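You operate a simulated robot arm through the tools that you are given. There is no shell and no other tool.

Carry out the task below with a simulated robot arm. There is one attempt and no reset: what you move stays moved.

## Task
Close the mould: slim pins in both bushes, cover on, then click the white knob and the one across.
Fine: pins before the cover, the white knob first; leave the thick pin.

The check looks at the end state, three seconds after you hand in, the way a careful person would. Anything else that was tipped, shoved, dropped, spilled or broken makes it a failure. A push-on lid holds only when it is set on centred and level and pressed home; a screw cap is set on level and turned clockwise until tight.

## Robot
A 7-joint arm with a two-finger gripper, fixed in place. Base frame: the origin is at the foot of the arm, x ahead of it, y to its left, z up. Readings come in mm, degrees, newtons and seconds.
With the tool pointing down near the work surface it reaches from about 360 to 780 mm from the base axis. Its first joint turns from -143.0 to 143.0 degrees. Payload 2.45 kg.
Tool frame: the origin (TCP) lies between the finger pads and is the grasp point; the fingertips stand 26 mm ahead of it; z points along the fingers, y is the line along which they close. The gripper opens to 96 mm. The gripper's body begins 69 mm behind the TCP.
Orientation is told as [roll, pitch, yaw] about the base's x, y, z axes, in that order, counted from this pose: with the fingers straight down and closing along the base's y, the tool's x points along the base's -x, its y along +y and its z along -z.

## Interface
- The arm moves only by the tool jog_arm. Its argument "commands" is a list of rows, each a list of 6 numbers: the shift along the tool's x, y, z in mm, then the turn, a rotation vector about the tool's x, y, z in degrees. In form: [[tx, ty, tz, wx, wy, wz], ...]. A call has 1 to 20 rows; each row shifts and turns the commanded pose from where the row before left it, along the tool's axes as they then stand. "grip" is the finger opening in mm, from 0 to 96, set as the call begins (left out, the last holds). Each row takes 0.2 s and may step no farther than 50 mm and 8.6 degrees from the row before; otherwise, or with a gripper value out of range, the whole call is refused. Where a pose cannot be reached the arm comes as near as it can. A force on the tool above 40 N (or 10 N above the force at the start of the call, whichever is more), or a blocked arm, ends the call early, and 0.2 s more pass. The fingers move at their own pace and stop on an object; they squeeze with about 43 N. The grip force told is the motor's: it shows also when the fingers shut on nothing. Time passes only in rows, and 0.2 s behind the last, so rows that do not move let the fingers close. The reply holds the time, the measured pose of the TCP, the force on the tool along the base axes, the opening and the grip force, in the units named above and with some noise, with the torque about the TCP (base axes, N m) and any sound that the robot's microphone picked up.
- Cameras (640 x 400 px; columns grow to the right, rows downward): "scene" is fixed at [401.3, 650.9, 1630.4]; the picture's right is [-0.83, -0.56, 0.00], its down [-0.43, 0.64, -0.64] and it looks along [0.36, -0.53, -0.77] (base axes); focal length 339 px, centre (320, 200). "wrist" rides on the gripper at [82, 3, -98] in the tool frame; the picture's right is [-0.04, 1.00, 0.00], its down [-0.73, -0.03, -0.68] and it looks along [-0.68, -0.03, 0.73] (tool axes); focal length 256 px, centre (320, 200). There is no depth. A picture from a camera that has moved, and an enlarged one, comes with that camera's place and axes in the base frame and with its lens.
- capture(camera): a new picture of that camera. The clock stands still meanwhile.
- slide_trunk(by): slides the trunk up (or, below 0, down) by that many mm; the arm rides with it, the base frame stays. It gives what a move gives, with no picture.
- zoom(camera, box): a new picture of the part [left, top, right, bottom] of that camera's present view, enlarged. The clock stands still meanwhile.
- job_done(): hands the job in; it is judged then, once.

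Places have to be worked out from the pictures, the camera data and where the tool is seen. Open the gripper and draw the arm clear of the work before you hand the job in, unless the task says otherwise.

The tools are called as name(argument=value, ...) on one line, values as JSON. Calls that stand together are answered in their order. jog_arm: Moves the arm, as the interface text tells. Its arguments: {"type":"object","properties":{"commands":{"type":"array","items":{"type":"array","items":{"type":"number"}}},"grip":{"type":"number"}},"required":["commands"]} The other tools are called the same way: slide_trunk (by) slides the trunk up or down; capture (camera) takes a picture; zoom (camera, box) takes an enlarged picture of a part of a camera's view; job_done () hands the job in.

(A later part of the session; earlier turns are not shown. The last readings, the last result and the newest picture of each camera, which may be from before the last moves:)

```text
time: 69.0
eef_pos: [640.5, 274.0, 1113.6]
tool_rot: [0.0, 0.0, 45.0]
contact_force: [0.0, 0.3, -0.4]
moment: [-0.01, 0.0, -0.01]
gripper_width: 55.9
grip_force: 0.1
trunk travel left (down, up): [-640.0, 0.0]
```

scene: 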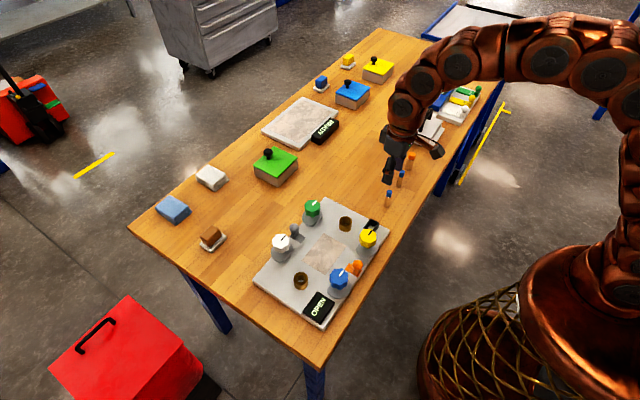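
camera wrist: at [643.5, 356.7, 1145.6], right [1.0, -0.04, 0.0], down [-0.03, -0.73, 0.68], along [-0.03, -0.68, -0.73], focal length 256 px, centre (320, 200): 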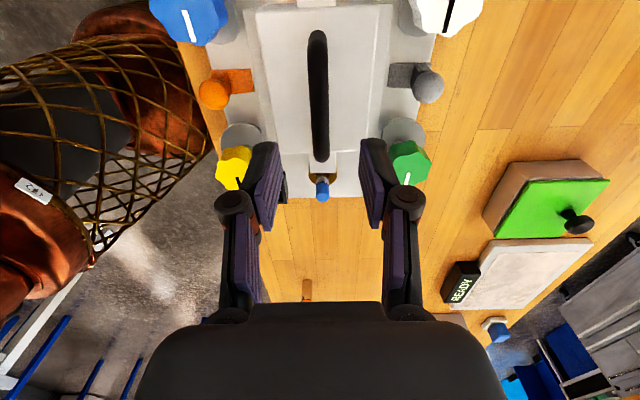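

Trunk is fully raised. Now I move toward the white knob, descending only as I clear the cover's handle, to see how far the straight-down tool reaches.

jog_arm(commands=[[-26, -3.2, 30, 0, 0, 0], [-26, -3.2, 30, 0, 0, 0], [-26, -3.2, 30, 0, 0, 0], [-26, -3.1, 15, 0, 0, 0], [0, 0, 0, 0, 0, 0]])

capture(camera="wrist")

zoom(camera="scene", box=[240, 170, 360, 270])

```text
time: 70.2
eef_pos: [702.7, 321.5, 1023.8]
tool_rot: [0.1, -0.1, 45.0]
contact_force: [-0.9, -0.4, 1.2]
moment: [-0.02, -0.01, 0.0]
gripper_width: 55.9
grip_force: 0.1
out of reach, approached as far as the arm can: row 4
trunk travel left (down, up): [-640.0, 0.0]
```

```text
taken
camera wrist: at [643.0, 266.7, 1121.8], right [-0.68, 0.73, 0.0], down [0.54, 0.5, 0.68], along [0.5, 0.46, -0.73], focal length 256 px, centre (320, 200)
```

wrist: 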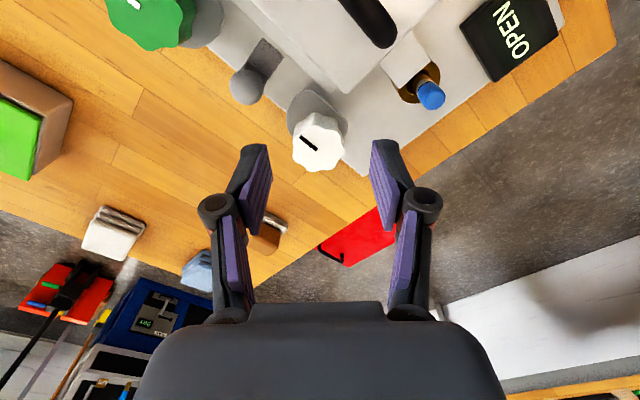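

```text
4.00 times, centred on (300, 220) of scene
camera zoom: at [401.3, 650.9, 1630.4], right [-0.83, -0.56, 0.0], down [-0.43, 0.64, -0.64], along [0.36, -0.53, -0.77], focal length 1356 px, centre (400, 120)
```

zoom: 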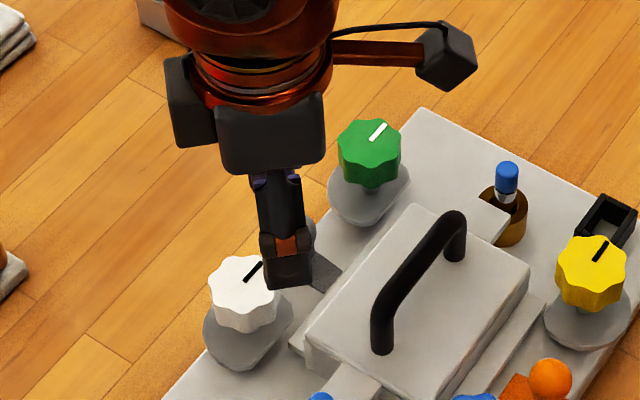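

Straight down, the arm stops ~14 mm short of the white knob (r≈773 at this height), so I'll need a small outward tilt. I zoom to locate the knob accurately first.

zoom(camera="wrist", box=[270, 80, 370, 180])

zoom(camera="scene", box=[262, 222, 302, 262])

```text
4.00 times, centred on (320, 130) of wrist
camera zoom: at [643.0, 266.7, 1121.8], right [-0.68, 0.73, 0.0], down [0.54, 0.5, 0.68], along [0.5, 0.46, -0.73], focal length 1024 px, centre (320, 480)
```

zoom: 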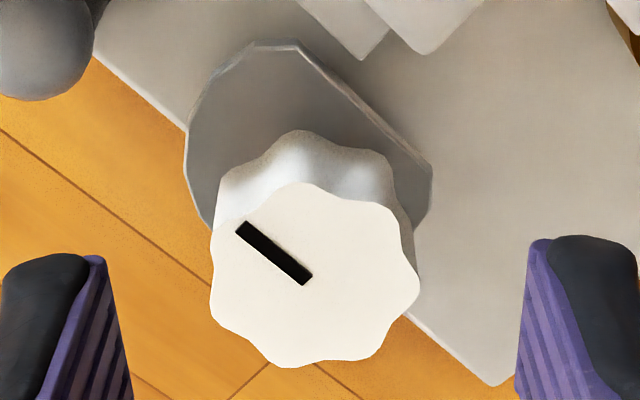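

```text
10.00 times, centred on (282, 242) of scene
camera zoom: at [401.3, 650.9, 1630.4], right [-0.83, -0.56, 0.0], down [-0.43, 0.64, -0.64], along [0.36, -0.53, -0.77], focal length 3390 px, centre (700, -220)
```

zoom: 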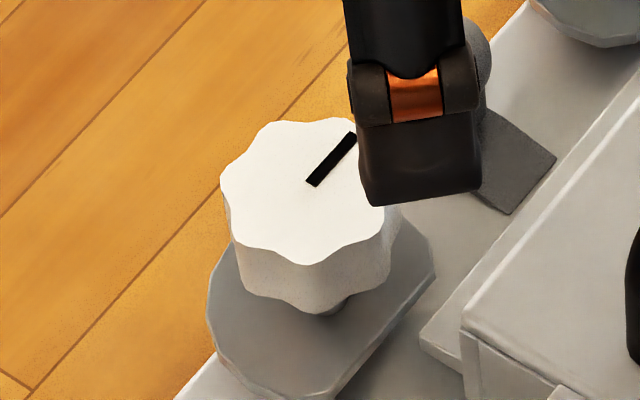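

The white knob axis is at (722, 338), top z≈949. I tilt the tool 5° outward and move above it.

jog_arm(commands=[[0, 0, 0, 1.7, -4.7, 0], [0, 0, 14, 0, 0, 0], [-11, 0, 14, 0, 0, 0], [-11.3, -0.5, 13, 0, 0, 0], [0, 0, 0, 0, 0, 0]])

zoom(camera="wrist", box=[240, 80, 400, 220])

zoom(camera="scene", box=[250, 200, 320, 270])

```text
time: 71.4
eef_pos: [719.0, 339.3, 984.4]
tool_rot: [-1.7, -4.7, 45.1]
contact_force: [-0.9, 0.4, -0.2]
moment: [-0.02, 0.0, -0.01]
gripper_width: 55.8
grip_force: 0.0
trunk travel left (down, up): [-640.0, 0.0]
```

```text
2.86 times, centred on (320, 150) of wrist
camera zoom: at [652.8, 281.5, 1075.1], right [-0.68, 0.73, -0.03], down [0.48, 0.47, 0.74], along [0.55, 0.49, -0.68], focal length 731 px, centre (320, 343)
```

zoom: 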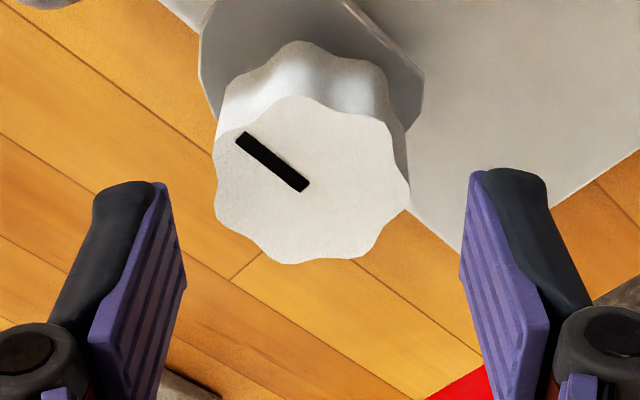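

```text
5.71 times, centred on (285, 235) of scene
camera zoom: at [401.3, 650.9, 1630.4], right [-0.83, -0.56, 0.0], down [-0.43, 0.64, -0.64], along [0.36, -0.53, -0.77], focal length 1937 px, centre (520, 0)
```

zoom: 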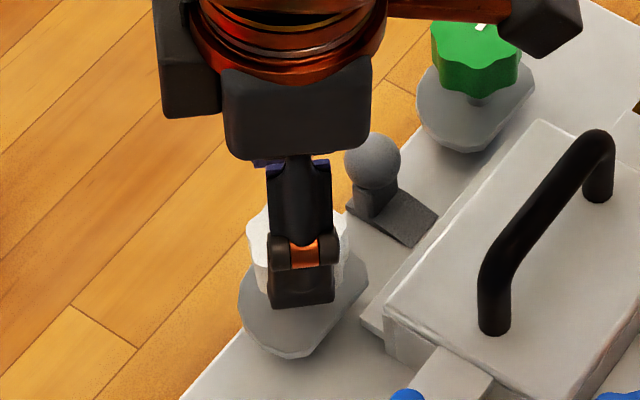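

With the tilt the arm reaches. The knob centre is 4–5 mm toward tool +x and 1.5 mm toward tool -y; I correct and descend around it in two stages.

jog_arm(commands=[[4.5, -1.5, 10, 0, 0, 0], [0, 0, 12, 0, 0, 0], [0, 0, 0, 0, 0, 0]])

zoom(camera="wrist", box=[240, 100, 400, 240])

zoom(camera="scene", box=[255, 215, 315, 270])

```text
time: 72.2
eef_pos: [719.8, 335.5, 961.9]
tool_rot: [-1.8, -4.7, 45.1]
contact_force: [-0.1, -0.4, 0.1]
moment: [-0.01, 0.0, -0.02]
gripper_width: 56.0
grip_force: 0.0
trunk travel left (down, up): [-640.0, 0.0]
```

```text
2.86 times, centred on (320, 170) of wrist
camera zoom: at [652.8, 277.8, 1053.3], right [-0.68, 0.74, -0.03], down [0.48, 0.47, 0.74], along [0.55, 0.49, -0.68], focal length 731 px, centre (320, 286)
```

zoom: 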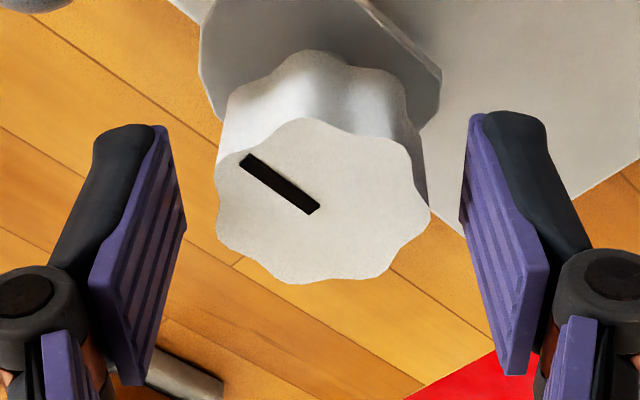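

```text
7.27 times, centred on (285, 242) of scene
camera zoom: at [401.3, 650.9, 1630.4], right [-0.83, -0.56, 0.0], down [-0.43, 0.64, -0.64], along [0.36, -0.53, -0.77], focal length 2465 px, centre (574, -109)
```

zoom: 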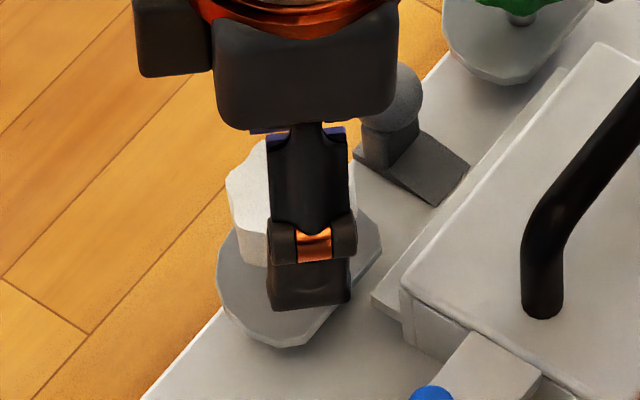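

Well centred now. I descend the remaining 20 mm and close on the knob.

jog_arm(commands=[[0.8, 0.3, 10, 0, 0, 0], [0, 0, 10, 0, 0, 0], [0, 0, 0, 0, 0, 0]])

zoom(camera="wrist", box=[240, 100, 400, 240])

zoom(camera="scene", box=[255, 215, 315, 270])

```text
time: 73.0
eef_pos: [719.8, 336.7, 941.9]
tool_rot: [-1.7, -4.7, 45.1]
contact_force: [0.0, 0.4, 0.1]
moment: [-0.01, -0.02, 0.03]
gripper_width: 55.8
grip_force: 0.0
trunk travel left (down, up): [-640.0, 0.0]
```

```text
2.86 times, centred on (320, 170) of wrist
camera zoom: at [653.0, 278.0, 1032.3], right [-0.68, 0.74, -0.03], down [0.48, 0.47, 0.74], along [0.55, 0.49, -0.68], focal length 731 px, centre (320, 286)
```

zoom: 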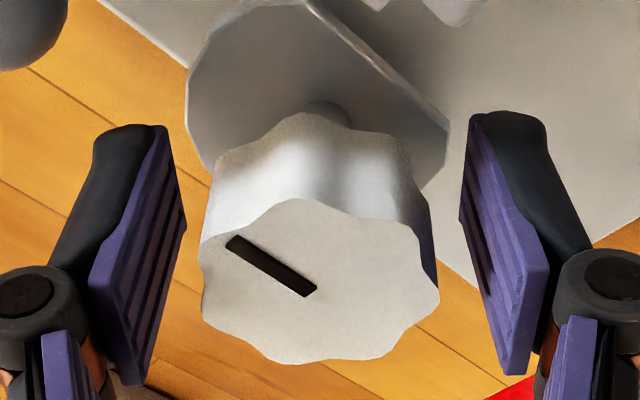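

```text
7.27 times, centred on (285, 242) of scene
camera zoom: at [401.3, 650.9, 1630.4], right [-0.83, -0.56, 0.0], down [-0.43, 0.64, -0.64], along [0.36, -0.53, -0.77], focal length 2465 px, centre (574, -109)
```

zoom: 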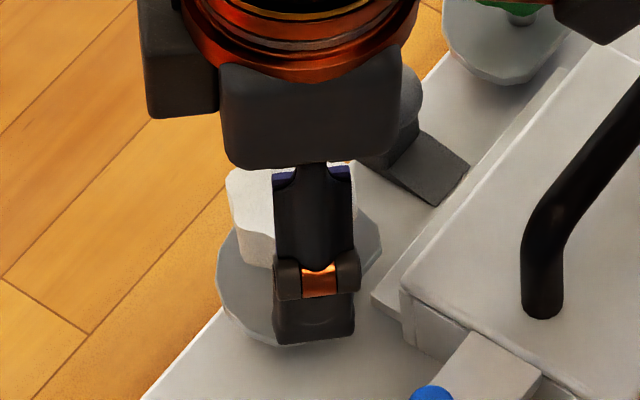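

Knob is centred between the fingers with clearance below. I close firmly on it.

jog_arm(commands=[[0, 0, 0, 0, 0, 0], [0, 0, 0, 0, 0, 0], [0, 0, 0, 0, 0, 0]], grip=20)

zoom(camera="wrist", box=[240, 100, 400, 240])

```text
time: 73.8
eef_pos: [719.0, 335.1, 941.3]
tool_rot: [-1.6, -4.7, 45.1]
contact_force: [1.5, -0.1, 1.6]
moment: [0.24, 0.47, -0.02]
gripper_width: 37.9
grip_force: 42.8
trunk travel left (down, up): [-640.0, 0.0]
```

```text
2.86 times, centred on (320, 170) of wrist
camera zoom: at [653.2, 277.8, 1032.5], right [-0.68, 0.74, -0.03], down [0.48, 0.47, 0.74], along [0.55, 0.49, -0.68], focal length 731 px, centre (320, 286)
```

zoom: 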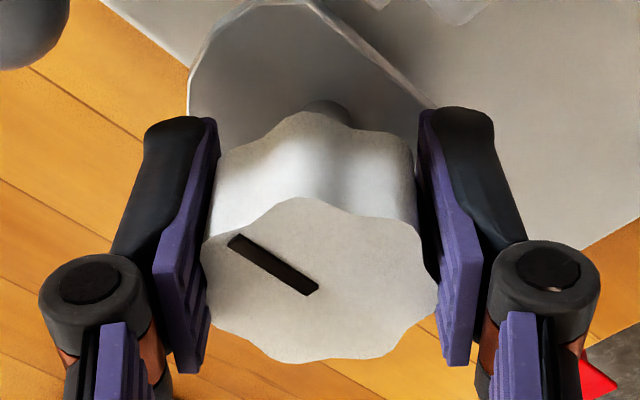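

Knob gripped (37.9 mm). I begin turning clockwise (tool +z) in small steps, watching torque and listening for a click.

jog_arm(commands=[[0, 0, 0, 0, 0, 5], [0, 0, 0, 0, 0, 5], [0, 0, 0, 0, 0, 5], [0, 0, 0, 0, 0, 0]])

zoom(camera="wrist", box=[240, 100, 400, 240])

zoom(camera="scene", box=[255, 215, 315, 270])

```text
time: 74.8
eef_pos: [720.4, 335.8, 941.1]
tool_rot: [-0.5, -5.0, 29.9]
contact_force: [-7.1, -4.6, 1.0]
moment: [0.09, -0.43, 0.01]
gripper_width: 37.7
grip_force: 43.1
trunk travel left (down, up): [-640.0, 0.0]
```

```text
2.86 times, centred on (320, 170) of wrist
camera zoom: at [640.7, 295.6, 1032.0], right [-0.46, 0.89, 0.0], down [0.59, 0.31, 0.74], along [0.66, 0.34, -0.67], focal length 731 px, centre (320, 286)
```

zoom: 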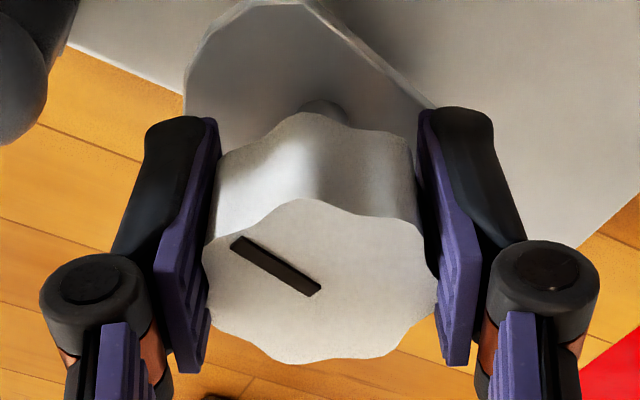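

```text
7.27 times, centred on (285, 242) of scene
camera zoom: at [401.3, 650.9, 1630.4], right [-0.83, -0.56, 0.0], down [-0.43, 0.64, -0.64], along [0.36, -0.53, -0.77], focal length 2465 px, centre (574, -109)
```

zoom: 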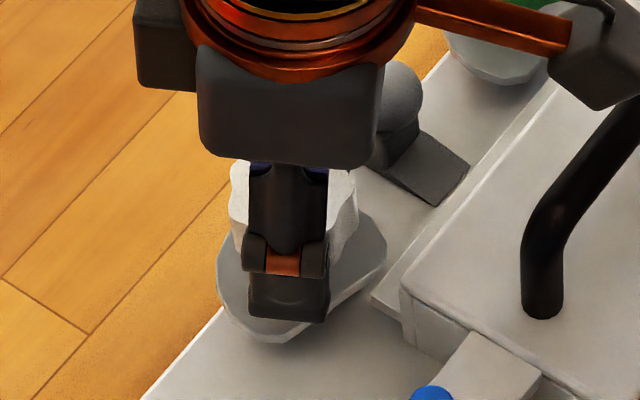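

The knob and its cam turn with the gripper with little resistance. I continue clockwise.

jog_arm(commands=[[0, 0, 0, 0, 0, 5], [0, 0, 0, 0, 0, 5], [0, 0, 0, 0, 0, 5], [0, 0, 0, 0, 0, 5], [0, 0, 0, 0, 0, 0]])

zoom(camera="scene", box=[255, 205, 325, 270])

```text
time: 76.0
eef_pos: [719.1, 337.2, 941.8]
tool_rot: [1.4, -4.7, 9.9]
contact_force: [-8.8, 4.3, -1.2]
moment: [-0.44, 0.09, 0.02]
gripper_width: 37.7
grip_force: 43.1
trunk travel left (down, up): [-640.0, 0.0]
```

```text
6.15 times, centred on (290, 238) of scene
camera zoom: at [401.3, 650.9, 1630.4], right [-0.83, -0.56, 0.0], down [-0.43, 0.64, -0.64], along [0.36, -0.53, -0.77], focal length 2086 px, centre (505, -31)
```

zoom: 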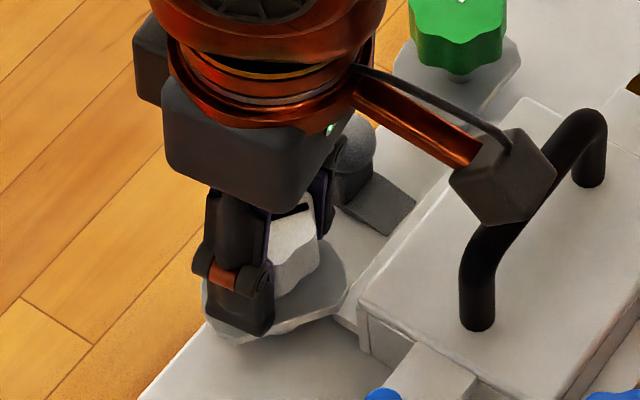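

35° turned, cam now coming over the flange. Continuing.

jog_arm(commands=[[0, 0, 0, 0, 0, 5], [0, 0, 0, 0, 0, 5], [0, 0, 0, 0, 0, 5], [0, 0, 0, 0, 0, 5], [0, 0, 0, 0, 0, 0]])

```text
time: 77.2
eef_pos: [720.3, 336.1, 942.7]
tool_rot: [2.7, -4.1, -10.1]
contact_force: [-12.9, 5.6, 0.5]
moment: [-1.08, 0.02, -0.01]
gripper_width: 38.2
grip_force: 42.6
trunk travel left (down, up): [-640.0, 0.0]
```

A side load of ~13 N is building toward tool +x, so I yield 1 mm that way while turning on.

jog_arm(commands=[[0.5, 0, 0, 0, 0, 5], [0.5, 0, 0, 0, 0, 5], [0, 0, 0, 0, 0, 5], [0, 0, 0, 0, 0, 0]])

zoom(camera="wrist", box=[220, 80, 420, 240])

zoom(camera="scene", box=[255, 205, 325, 270])

```text
time: 78.2
eef_pos: [720.5, 337.9, 941.4]
tool_rot: [3.9, -3.3, -25.2]
contact_force: [-1.6, 11.1, 0.3]
moment: [-1.21, -0.52, -0.01]
gripper_width: 38.9
grip_force: 43.1
trunk travel left (down, up): [-640.0, 0.0]
```

```text
2.50 times, centred on (320, 160) of wrist
camera zoom: at [640.5, 372.7, 1035.5], right [0.46, 0.89, 0.07], down [0.6, -0.36, 0.72], along [0.66, -0.29, -0.69], focal length 640 px, centre (320, 300)
```

zoom: 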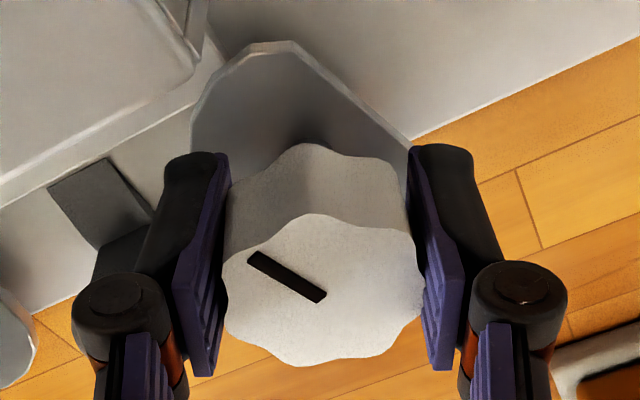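

```text
6.15 times, centred on (290, 238) of scene
camera zoom: at [401.3, 650.9, 1630.4], right [-0.83, -0.56, 0.0], down [-0.43, 0.64, -0.64], along [0.36, -0.53, -0.77], focal length 2086 px, centre (505, -31)
```

zoom: 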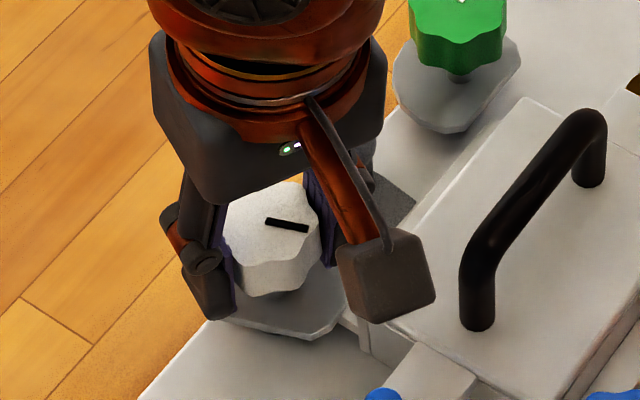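

70° turned and the knob follows cleanly. I continue toward a quarter turn, yielding slightly to the side load.

jog_arm(commands=[[0.4, 0.5, 0, 0, 0, 5], [0, 0.3, 0, 0, 0, 5], [0, 0, 0, 0, 0, 5], [0, 0, 0, 0, 0, 0]])

```text
time: 79.2
eef_pos: [720.4, 338.3, 942.3]
tool_rot: [4.6, -2.1, -40.1]
contact_force: [6.7, 10.1, 1.1]
moment: [-1.17, 0.12, 0.01]
gripper_width: 38.8
grip_force: 42.8
trunk travel left (down, up): [-640.0, 0.0]
```

85° turned, still no click. I go on in 3° steps and listen.

jog_arm(commands=[[0, 0.6, 0, 0, 0, 3], [0, 0.2, 0, 0, 0, 3], [0, 0, 0, 0, 0, 0]])

jog_arm(commands=[[0, 0, 0, 0, 0, 3], [0, 0, 0, 0, 0, 3], [0, 0, 0, 0, 0, 0]])

zoom(camera="scene", box=[250, 205, 350, 330])

zoom(camera="wrist", box=[220, 80, 420, 240])

```text
time: 80.0
eef_pos: [720.5, 338.2, 941.5]
tool_rot: [4.7, -1.6, -46.1]
contact_force: [8.4, 8.0, 4.2]
moment: [-1.03, 0.15, 0.02]
gripper_width: 39.1
grip_force: 42.8
trunk travel left (down, up): [-640.0, 0.0]
```

```text
time: 80.8
eef_pos: [720.0, 339.2, 942.4]
tool_rot: [4.9, -1.2, -52.0]
contact_force: [10.2, 8.4, 5.9]
moment: [-0.87, 0.38, 0.01]
gripper_width: 39.0
grip_force: 43.1
trunk travel left (down, up): [-640.0, 0.0]
```

```text
3.20 times, centred on (300, 268) of scene
camera zoom: at [401.3, 650.9, 1630.4], right [-0.83, -0.56, 0.0], down [-0.43, 0.64, -0.64], along [0.36, -0.53, -0.77], focal length 1085 px, centre (384, -16)
```

zoom: 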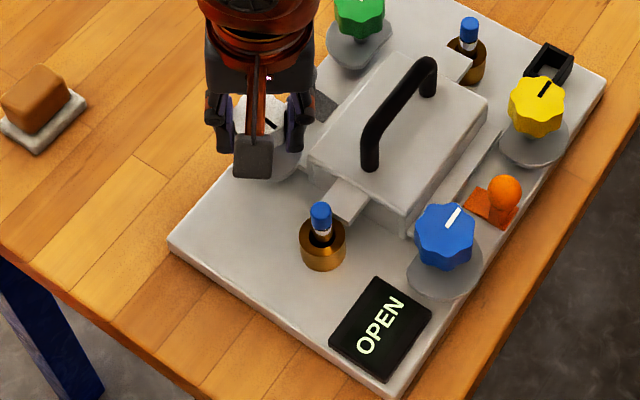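

```text
2.50 times, centred on (320, 160) of wrist
camera zoom: at [666.0, 402.2, 1038.5], right [0.81, 0.58, 0.09], down [0.37, -0.62, 0.69], along [0.45, -0.52, -0.72], focal length 640 px, centre (320, 300)
```

zoom: 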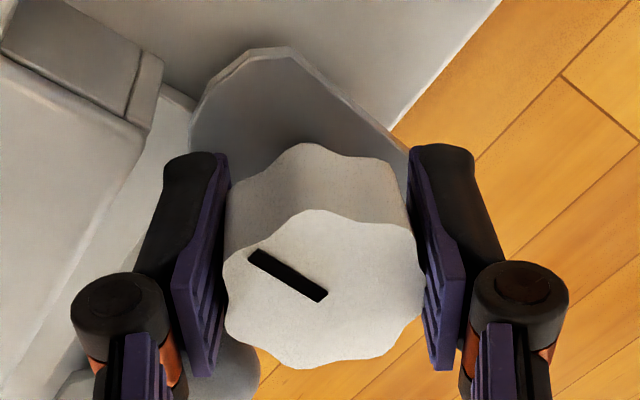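

97° with no resistance and no click yet; the display still reads OPEN. I continue clockwise a bit at a time.

jog_arm(commands=[[-0.2, 0.6, 0, 0, 0, 5], [0, 0.3, 0, 0, 0, 5], [0, 0, 0, 0, 0, 5], [0, 0, 0, 0, 0, 0]])

jog_arm(commands=[[0, 0, 0, 0, 0, 5], [0, 0, 0, 0, 0, 5], [0, 0, 0, 0, 0, 5], [0, 0, 0, 0, 0, 0]])

```text
time: 81.8
eef_pos: [721.1, 339.0, 941.3]
tool_rot: [5.0, 0.3, -67.1]
contact_force: [12.5, 9.9, 8.7]
moment: [-0.73, 0.4, 0.03]
gripper_width: 39.0
grip_force: 43.6
trunk travel left (down, up): [-640.0, 0.0]
```

```text
time: 82.8
eef_pos: [721.9, 339.2, 940.9]
tool_rot: [4.8, 1.6, -81.9]
contact_force: [16.5, 12.5, 6.0]
moment: [-0.45, 0.65, 0.02]
gripper_width: 39.1
grip_force: 43.0
trunk travel left (down, up): [-640.0, 0.0]
```

127° now; the side load is ~20 N outward, so I relax toward it and look at the state before continuing.

jog_arm(commands=[[0.6, 0.8, 0, 0, 0, 0], [0, 0, 0, 0, 0, 0]])

zoom(camera="wrist", box=[220, 80, 420, 240])

zoom(camera="scene", box=[250, 205, 350, 330])

```text
time: 83.4
eef_pos: [720.9, 338.7, 941.5]
tool_rot: [4.6, 1.4, -82.0]
contact_force: [6.0, 5.4, 8.1]
moment: [0.42, 1.05, -0.02]
gripper_width: 39.0
grip_force: 43.1
trunk travel left (down, up): [-640.0, 0.0]
```

```text
2.50 times, centred on (320, 160) of wrist
camera zoom: at [706.4, 417.4, 1041.6], right [0.99, 0.1, 0.08], down [0.02, -0.76, 0.66], along [0.13, -0.65, -0.75], focal length 640 px, centre (320, 300)
```

zoom: 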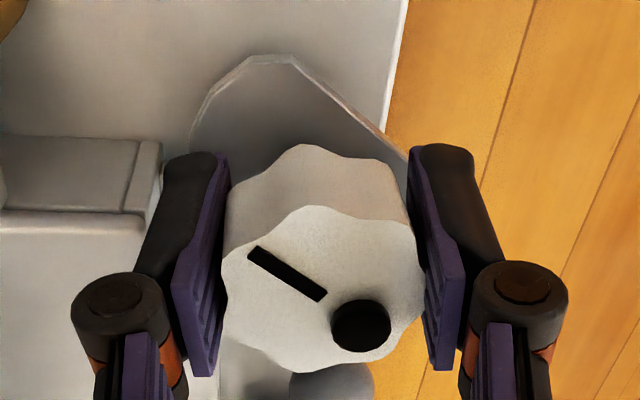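

```text
3.20 times, centred on (300, 268) of scene
camera zoom: at [401.3, 650.9, 1630.4], right [-0.83, -0.56, 0.0], down [-0.43, 0.64, -0.64], along [0.36, -0.53, -0.77], focal length 1085 px, centre (384, -16)
```

zoom: 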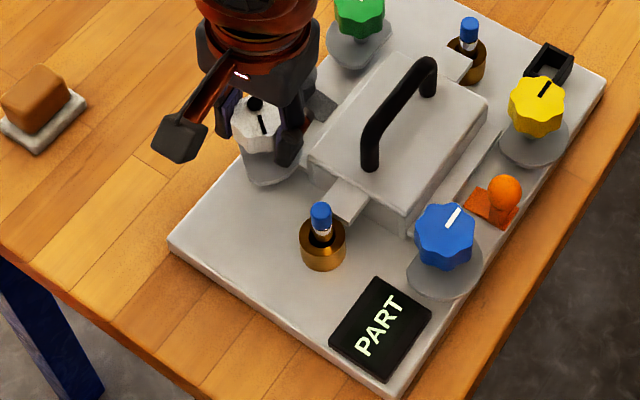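

The display changed to "PART" and a black indicator dot popped up on the white knob, so the white clamp has clicked. I open just enough to clear the knob and rise vertically.

jog_arm(commands=[[0, 0, 0, 0, 0, 0], [0, 0, 0, 0, 0, 0]], grip=45)

jog_arm(commands=[[0.26, 0.83, -9.96, 0, 0, 0], [0.51, 1.67, -19.9, 0, 0, 0], [0.77, 2.5, -29.9, 0, 0, 0], [0, 0, 0, 0, 0, 0]])

zoom(camera="scene", box=[240, 190, 380, 330])

capture(camera="wrist")

```text
time: 84.0
eef_pos: [722.6, 338.7, 941.3]
tool_rot: [4.7, 1.4, -82.0]
contact_force: [0.8, -0.3, 0.4]
moment: [-0.02, -0.03, -0.04]
gripper_width: 45.1
grip_force: 0.0
trunk travel left (down, up): [-640.0, 0.0]
```

```text
time: 85.0
eef_pos: [723.3, 338.2, 1001.1]
tool_rot: [4.7, 1.5, -82.0]
contact_force: [0.0, -0.1, -0.1]
moment: [0.05, -0.01, 0.0]
gripper_width: 45.0
grip_force: 0.0
trunk travel left (down, up): [-640.0, 0.0]
```

```text
2.86 times, centred on (310, 260) of scene
camera zoom: at [401.3, 650.9, 1630.4], right [-0.83, -0.56, 0.0], down [-0.43, 0.64, -0.64], along [0.36, -0.53, -0.77], focal length 968 px, centre (349, 29)
```

zoom: 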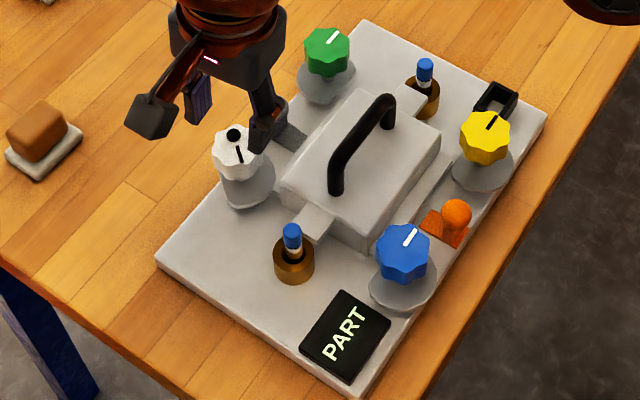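

```text
taken
camera wrist: at [707.5, 417.1, 1101.2], right [0.99, 0.1, 0.08], down [0.02, -0.76, 0.66], along [0.13, -0.65, -0.75], focal length 256 px, centre (320, 200)
```

wrist: 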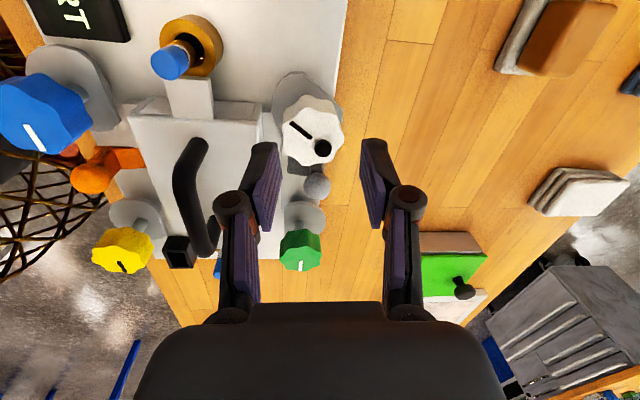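

White is done (display "PART", dot shown). For "the one across" I take the knob diagonally opposite, yellow, as in cross-tightening a four-knob cover, and will use the display as confirmation. I rise, undo the tilt and rotate back counter-clockwise for a new stroke.

jog_arm(commands=[[0.8, 2.5, -29.9, 0, 0, 0], [0, 0, 0, 4.78, -1.47, 0], [0, 0, 0, 0, 0, 0]])

```text
time: 85.8
eef_pos: [718.5, 339.1, 1030.4]
tool_rot: [4.9, 1.5, -81.9]
contact_force: [-0.2, 0.5, -0.2]
moment: [-0.02, -0.02, -0.01]
gripper_width: 45.0
grip_force: 0.1
out of reach, approached as far as the arm can: row 1, 2
trunk travel left (down, up): [-640.0, 0.0]
```

At this reach the tilt can't be undone, so I first move inward over the cover at this height, then untilt.

jog_arm(commands=[[-16, -29, 0, 0, 0, 0], [-16, -29, 0, 0, 0, 0], [-16, -29, 0, 0, 0, 0], [0, 0, 0, 4.78, -1.47, 0], [0, 0, 0, 0, 0, 0]])

```text
time: 87.0
eef_pos: [637.5, 279.3, 1022.0]
tool_rot: [0.0, 0.0, -82.1]
contact_force: [0.2, 0.2, 0.3]
moment: [-0.02, 0.01, -0.01]
gripper_width: 44.8
grip_force: 0.0
trunk travel left (down, up): [-640.0, 0.0]
```

Tool is vertical again. Now rotate counter-clockwise 122° to yaw +40° for the stroke on yellow.

jog_arm(commands=[[0, 0, 0, 0, 0, -8.14], [0, 0, 0, 0, 0, -8.14], [0, 0, 0, 0, 0, -8.14], [0, 0, 0, 0, 0, -8.14], [0, 0, 0, 0, 0, -8.14], [0, 0, 0, 0, 0, -8.14], [0, 0, 0, 0, 0, -8.14], [0, 0, 0, 0, 0, -8.14], [0, 0, 0, 0, 0, -8.14], [0, 0, 0, 0, 0, -8.14], [0, 0, 0, 0, 0, -8.14], [0, 0, 0, 0, 0, -8.14], [0, 0, 0, 0, 0, -8.14], [0, 0, 0, 0, 0, -8.14], [0, 0, 0, 0, 0, -8.14], [0, 0, 0, 0, 0, 0]], grip=50)

zoom(camera="scene", box=[240, 200, 380, 330])

```text
time: 90.4
eef_pos: [637.4, 277.4, 1022.9]
tool_rot: [0.0, 0.1, 40.2]
contact_force: [0.8, 0.1, -0.1]
moment: [-0.02, -0.03, 0.04]
gripper_width: 50.1
grip_force: 0.0
trunk travel left (down, up): [-640.0, 0.0]
```

```text
3.08 times, centred on (310, 265) of scene
camera zoom: at [401.3, 650.9, 1630.4], right [-0.83, -0.56, 0.0], down [-0.43, 0.64, -0.64], along [0.36, -0.53, -0.77], focal length 1043 px, centre (351, 0)
```

zoom: 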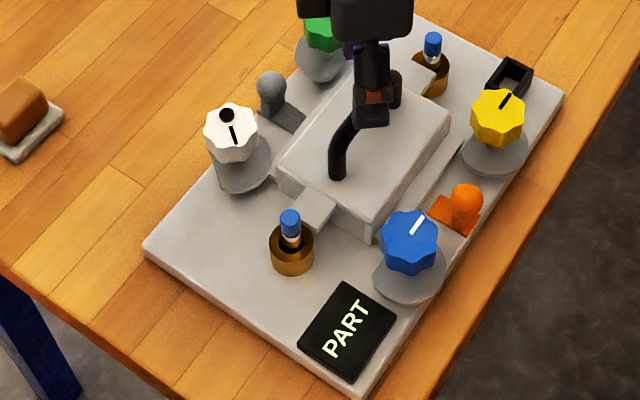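

White's cam overhangs the flange. Now I move above the yellow knob (≈560, 209).

jog_arm(commands=[[34.5, -1.1, 0, 0, 0, 0], [34.5, -1.1, 0, 0, 0, 0], [34.4, -1.2, 0, 0, 0, 0], [0, 0, 20, 0, 0, 0], [0, 0, 0, 0, 0, 0]])

capture(camera="wrist")

zoom(camera="wrist", box=[240, 60, 400, 200])

```text
time: 91.6
eef_pos: [559.9, 208.3, 1002.8]
tool_rot: [0.0, 0.0, 40.1]
contact_force: [0.2, 1.2, 0.0]
moment: [0.01, -0.02, 0.01]
gripper_width: 50.2
grip_force: 0.1
trunk travel left (down, up): [-640.0, 0.0]
```

```text
taken
camera wrist: at [495.6, 159.3, 1101.0], right [-0.61, 0.79, 0.0], down [0.58, 0.45, 0.68], along [0.54, 0.42, -0.73], focal length 256 px, centre (320, 200)
```

wrist: 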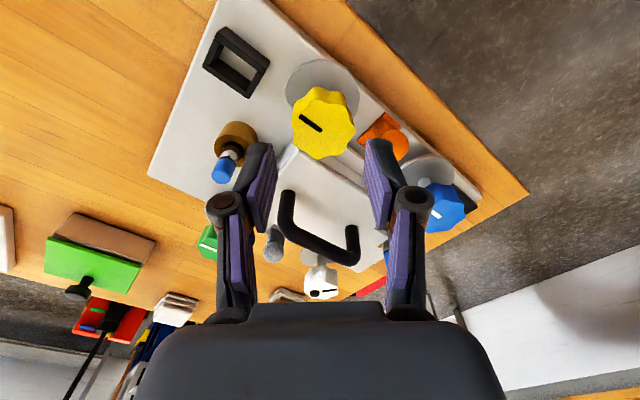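

```text
2.86 times, centred on (320, 130) of wrist
camera zoom: at [495.6, 159.3, 1101.0], right [-0.61, 0.79, 0.0], down [0.58, 0.45, 0.68], along [0.54, 0.42, -0.73], focal length 731 px, centre (320, 400)
```

zoom: 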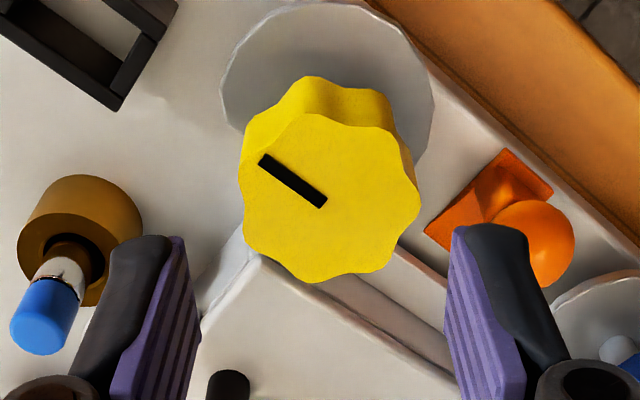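

Yellow's centre is about (+2.3, +2.1) mm in tool axes. I correct and descend halfway, then check.

jog_arm(commands=[[2.3, 2.1, 10, 0, 0, 0], [0, 0, 15, 0, 0, 0], [0, 0, 10, 0, 0, 0], [0, 0, 0, 0, 0, 0]])

zoom(camera="wrist", box=[240, 80, 400, 220])

zoom(camera="scene", box=[330, 190, 400, 260])

```text
time: 92.6
eef_pos: [557.2, 209.5, 968.1]
tool_rot: [0.0, 0.1, 40.1]
contact_force: [-0.3, -0.6, -0.2]
moment: [0.0, 0.02, -0.02]
gripper_width: 49.9
grip_force: 0.1
trunk travel left (down, up): [-640.0, 0.0]
```

```text
2.86 times, centred on (320, 150) of wrist
camera zoom: at [492.8, 159.7, 1066.8], right [-0.61, 0.79, 0.0], down [0.58, 0.45, 0.68], along [0.54, 0.42, -0.73], focal length 731 px, centre (320, 343)
```

zoom: 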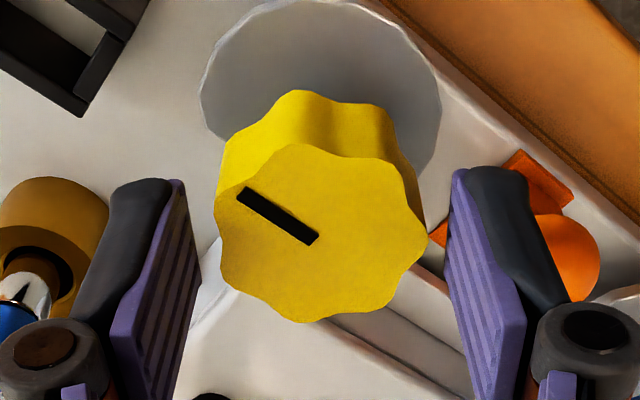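

```text
5.71 times, centred on (365, 225) of scene
camera zoom: at [401.3, 650.9, 1630.4], right [-0.83, -0.56, 0.0], down [-0.43, 0.64, -0.64], along [0.36, -0.53, -0.77], focal length 1937 px, centre (63, 57)
```

zoom: 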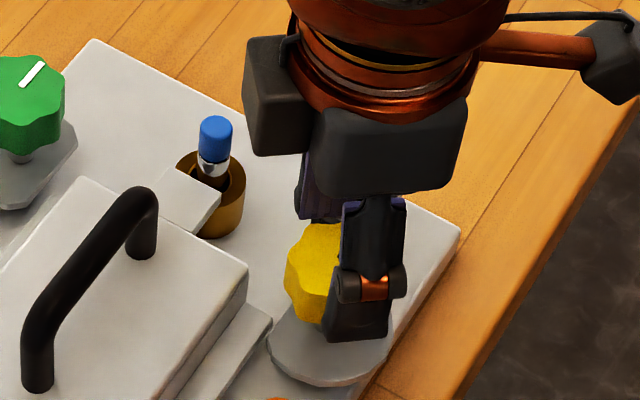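

Centred between the fingers. I descend the last 25 mm and close on the yellow knob.

jog_arm(commands=[[0.8, -0.2, 10, 0, 0, 0], [0, 0, 10, 0, 0, 0], [0, 0, 5.5, 0, 0, 0], [0, 0, 0, 0, 0, 0]])

zoom(camera="wrist", box=[240, 100, 400, 240])

jog_arm(commands=[[0, 0, 0, 0, 0, 0], [0, 0, 0, 0, 0, 0], [0, 0, 0, 0, 0, 0]], grip=20)

```text
time: 93.6
eef_pos: [555.8, 210.5, 944.0]
tool_rot: [0.0, 0.1, 40.0]
contact_force: [-0.4, -0.2, -0.2]
moment: [0.01, 0.02, 0.03]
gripper_width: 50.2
grip_force: 0.1
trunk travel left (down, up): [-640.0, 0.0]
```

```text
2.86 times, centred on (320, 170) of wrist
camera zoom: at [492.9, 160.3, 1041.4], right [-0.61, 0.79, 0.0], down [0.58, 0.45, 0.68], along [0.54, 0.42, -0.73], focal length 731 px, centre (320, 286)
```

zoom: 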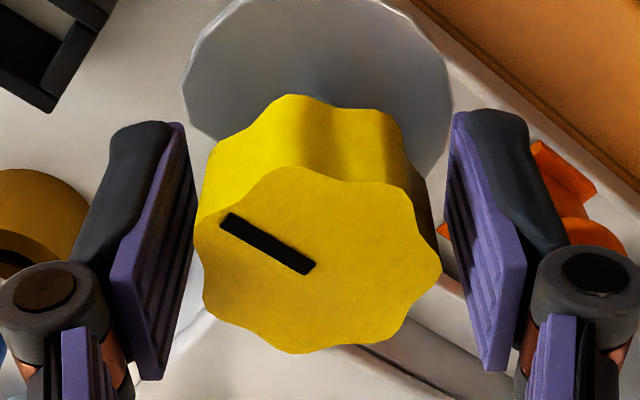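

```text
time: 94.4
eef_pos: [557.4, 208.3, 941.9]
tool_rot: [-0.1, 0.1, 40.2]
contact_force: [4.2, -5.6, 2.1]
moment: [-0.19, -0.06, -0.05]
gripper_width: 38.3
grip_force: 43.3
trunk travel left (down, up): [-640.0, 0.0]
```

Yellow gripped. I turn it clockwise in 5° steps, yielding slightly to the small side load.

jog_arm(commands=[[0, -0.4, 0, 0, 0, 5], [0, 0, 0, 0, 0, 5], [0, 0, 0, 0, 0, 5], [0, 0, 0, 0, 0, 5], [0, 0, 0, 0, 0, 0]])

zoom(camera="wrist", box=[240, 100, 400, 240])

```text
time: 95.6
eef_pos: [557.5, 208.8, 942.9]
tool_rot: [0.1, 0.1, 20.1]
contact_force: [5.5, -2.3, 3.0]
moment: [0.06, -0.13, 0.01]
gripper_width: 38.1
grip_force: 42.9
trunk travel left (down, up): [-640.0, 0.0]
```

```text
2.86 times, centred on (320, 170) of wrist
camera zoom: at [480.0, 184.8, 1041.6], right [-0.3, 0.95, 0.0], down [0.7, 0.22, 0.68], along [0.65, 0.21, -0.73], focal length 731 px, centre (320, 286)
```

zoom: 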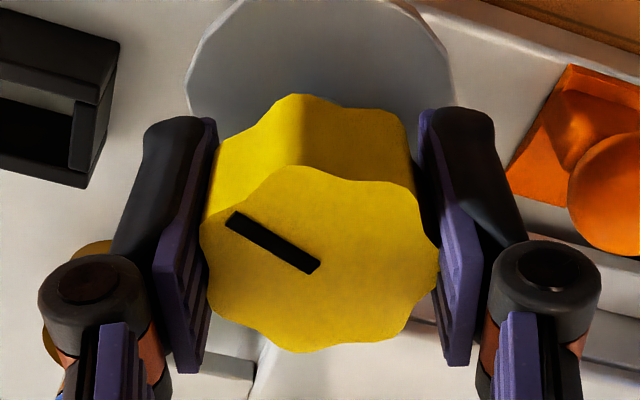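

The yellow knob follows the gripper. I carry on clockwise in stages.

jog_arm(commands=[[0, 0, 0, 0, 0, 6], [0, 0, 0, 0, 0, 6], [0, 0, 0, 0, 0, 6], [0, 0, 0, 0, 0, 6], [0, 0, 0, 0, 0, 6], [0, 0, 0, 0, 0, 0]])

jog_arm(commands=[[0, 0, 0, 0, 0, 6], [0, 0, 0, 0, 0, 6], [0, 0, 0, 0, 0, 6], [0, 0, 0, 0, 0, 6], [0, 0, 0, 0, 0, 6], [0, 0, 0, 0, 0, 0]])

zoom(camera="scene", box=[290, 200, 400, 330])

zoom(camera="wrist", box=[220, 80, 420, 240])

```text
time: 97.0
eef_pos: [557.3, 209.6, 944.1]
tool_rot: [0.0, 0.0, -10.1]
contact_force: [11.5, 0.7, 0.5]
moment: [-0.09, -0.57, 0.02]
gripper_width: 38.0
grip_force: 43.3
trunk travel left (down, up): [-640.0, 0.0]
```

```text
time: 98.4
eef_pos: [557.2, 208.5, 942.3]
tool_rot: [0.0, 0.0, -40.0]
contact_force: [9.3, -2.4, 5.1]
moment: [0.02, -0.15, -0.01]
gripper_width: 37.8
grip_force: 43.4
trunk travel left (down, up): [-640.0, 0.0]
```

```text
3.08 times, centred on (345, 265) of scene
camera zoom: at [401.3, 650.9, 1630.4], right [-0.83, -0.56, 0.0], down [-0.43, 0.64, -0.64], along [0.36, -0.53, -0.77], focal length 1043 px, centre (243, 0)
```

zoom: 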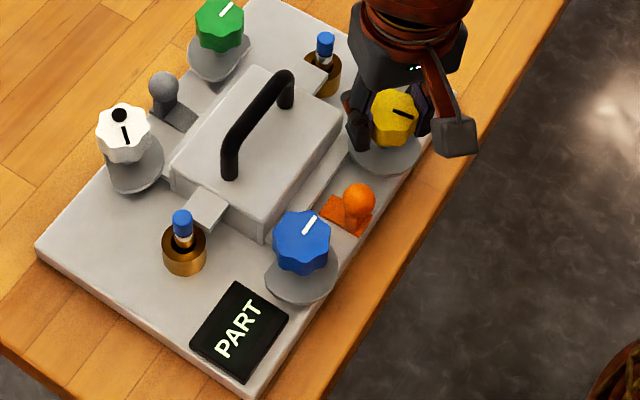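

```text
2.50 times, centred on (320, 160) of wrist
camera zoom: at [497.1, 264.7, 1041.6], right [0.67, 0.74, 0.0], down [0.54, -0.49, 0.68], along [0.5, -0.46, -0.73], focal length 640 px, centre (320, 300)
```

zoom: 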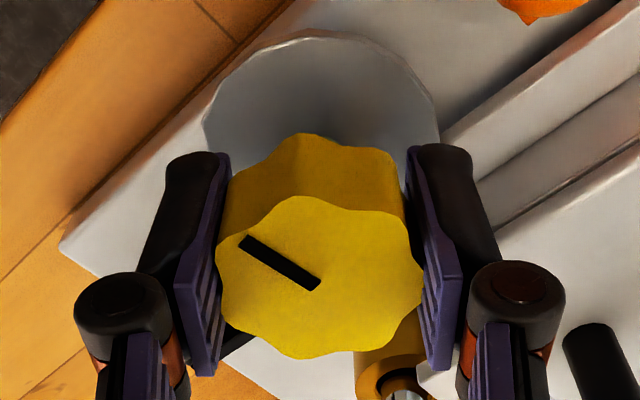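

80° turned. I continue in 5° steps, yielding a little, watching for the dot and the display.

jog_arm(commands=[[-0.5, 0.2, 0, 0, 0, 5], [0, 0, 0, 0, 0, 5], [0, 0, 0, 0, 0, 5], [0, 0, 0, 0, 0, 5], [0, 0, 0, 0, 0, 0]])

zoom(camera="wrist", box=[220, 80, 420, 240])

zoom(camera="scene", box=[290, 200, 400, 330])

```text
time: 99.6
eef_pos: [557.1, 209.4, 943.5]
tool_rot: [0.0, -0.1, -60.0]
contact_force: [0.6, -0.1, 12.3]
moment: [0.17, 0.16, -0.03]
gripper_width: 37.8
grip_force: 42.9
trunk travel left (down, up): [-640.0, 0.0]
```

```text
2.50 times, centred on (320, 160) of wrist
camera zoom: at [519.6, 282.2, 1041.6], right [0.89, 0.47, 0.0], down [0.34, -0.65, 0.68], along [0.32, -0.6, -0.73], focal length 640 px, centre (320, 300)
```

zoom: 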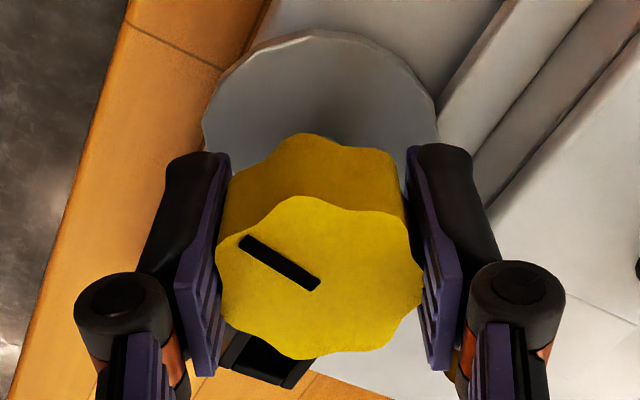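

```text
3.08 times, centred on (345, 265) of scene
camera zoom: at [401.3, 650.9, 1630.4], right [-0.83, -0.56, 0.0], down [-0.43, 0.64, -0.64], along [0.36, -0.53, -0.77], focal length 1043 px, centre (243, 0)
```

zoom: 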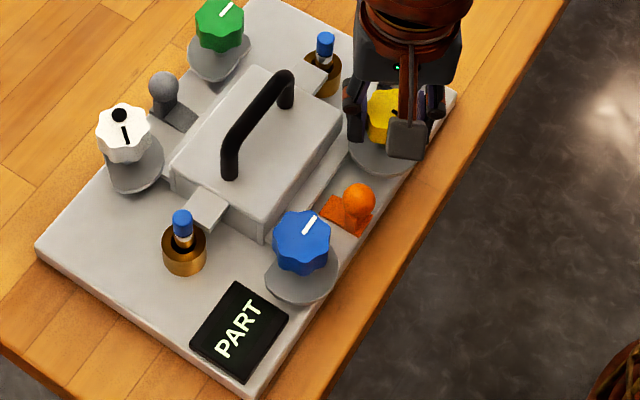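

100°, not yet clicked. Continue with 5° steps up to the angle where white clicked.

jog_arm(commands=[[0, 0, 0, 0, 0, 5], [0, 0, 0, 0, 0, 5], [0, 0, 0, 0, 0, 0]])

zoom(camera="wrist", box=[220, 80, 420, 240])

zoom(camera="scene", box=[290, 200, 400, 330])

```text
time: 100.4
eef_pos: [557.7, 208.1, 944.7]
tool_rot: [0.0, 0.0, -70.0]
contact_force: [-0.5, 2.1, 12.6]
moment: [-0.04, 0.07, -0.01]
gripper_width: 37.8
grip_force: 43.1
trunk travel left (down, up): [-640.0, 0.0]
```

```text
2.50 times, centred on (320, 160) of wrist
camera zoom: at [532.8, 287.7, 1041.6], right [0.95, 0.3, 0.0], down [0.22, -0.7, 0.68], along [0.21, -0.65, -0.73], focal length 640 px, centre (320, 300)
```

zoom: 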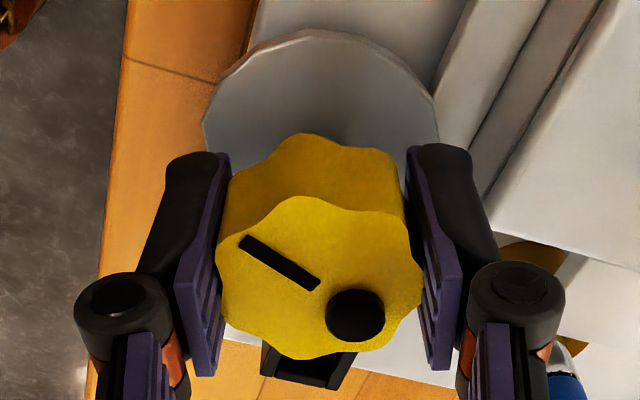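

```text
3.08 times, centred on (345, 265) of scene
camera zoom: at [401.3, 650.9, 1630.4], right [-0.83, -0.56, 0.0], down [-0.43, 0.64, -0.64], along [0.36, -0.53, -0.77], focal length 1043 px, centre (243, 0)
```

zoom: 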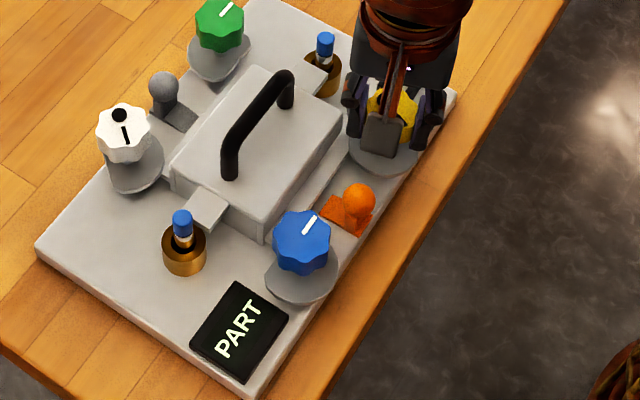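

The yellow dot has popped (clicked at ~110°), but the display still reads PART. I wait a moment and look again.

jog_arm(commands=[[0, 0, 0, 0, 0, 0], [0, 0, 0, 0, 0, 0], [0, 0, 0, 0, 0, 0]])

zoom(camera="scene", box=[280, 190, 400, 330])

```text
time: 101.2
eef_pos: [557.0, 209.6, 943.1]
tool_rot: [-0.1, -0.1, -69.9]
contact_force: [-1.8, 2.2, 12.5]
moment: [0.16, 0.05, 0.0]
gripper_width: 37.6
grip_force: 42.7
trunk travel left (down, up): [-640.0, 0.0]
```

```text
2.86 times, centred on (340, 260) of scene
camera zoom: at [401.3, 650.9, 1630.4], right [-0.83, -0.56, 0.0], down [-0.43, 0.64, -0.64], along [0.36, -0.53, -0.77], focal length 968 px, centre (263, 29)
```

zoom: 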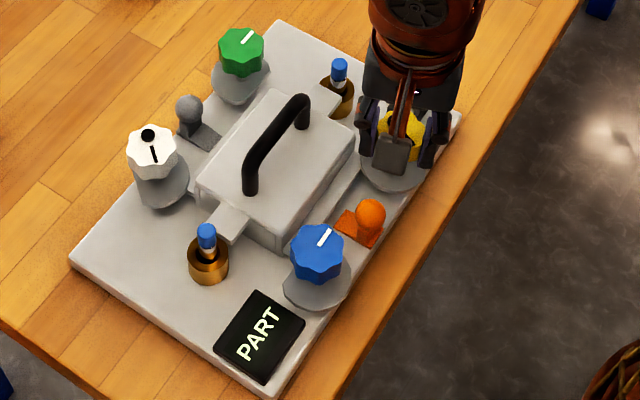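

Still PART. I turn yellow a little further, to the same ~127° where white ended, to see whether it engages fully and the display changes.

jog_arm(commands=[[0, 0, 0, 0, 0, 5], [0, 0, 0, 0, 0, 5], [0, 0, 0, 0, 0, 5], [0, 0, 0, 0, 0, 0]])

zoom(camera="scene", box=[280, 190, 400, 330])

zoom(camera="wrist", box=[220, 80, 420, 240])

```text
time: 102.2
eef_pos: [557.7, 209.2, 943.0]
tool_rot: [0.2, 0.0, -85.0]
contact_force: [2.3, 9.5, 13.1]
moment: [-0.1, -0.12, 0.01]
gripper_width: 37.9
grip_force: 42.5
trunk travel left (down, up): [-640.0, 0.0]
```

```text
2.86 times, centred on (340, 260) of scene
camera zoom: at [401.3, 650.9, 1630.4], right [-0.83, -0.56, 0.0], down [-0.43, 0.64, -0.64], along [0.36, -0.53, -0.77], focal length 968 px, centre (263, 29)
```

zoom: 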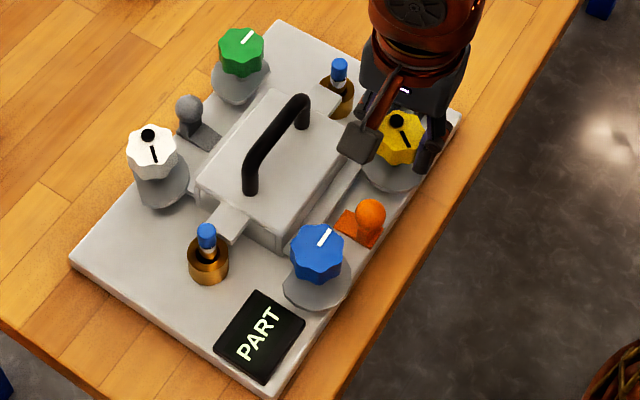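

```text
2.50 times, centred on (320, 160) of wrist
camera zoom: at [553.7, 291.5, 1041.5], right [1.0, 0.05, 0.0], down [0.03, -0.73, 0.68], along [0.03, -0.68, -0.73], focal length 640 px, centre (320, 300)
```

zoom: 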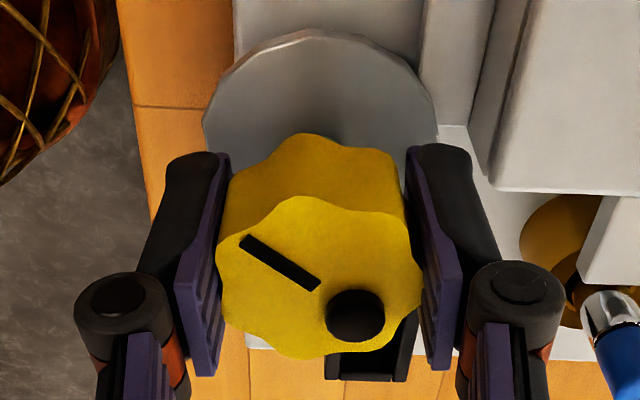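

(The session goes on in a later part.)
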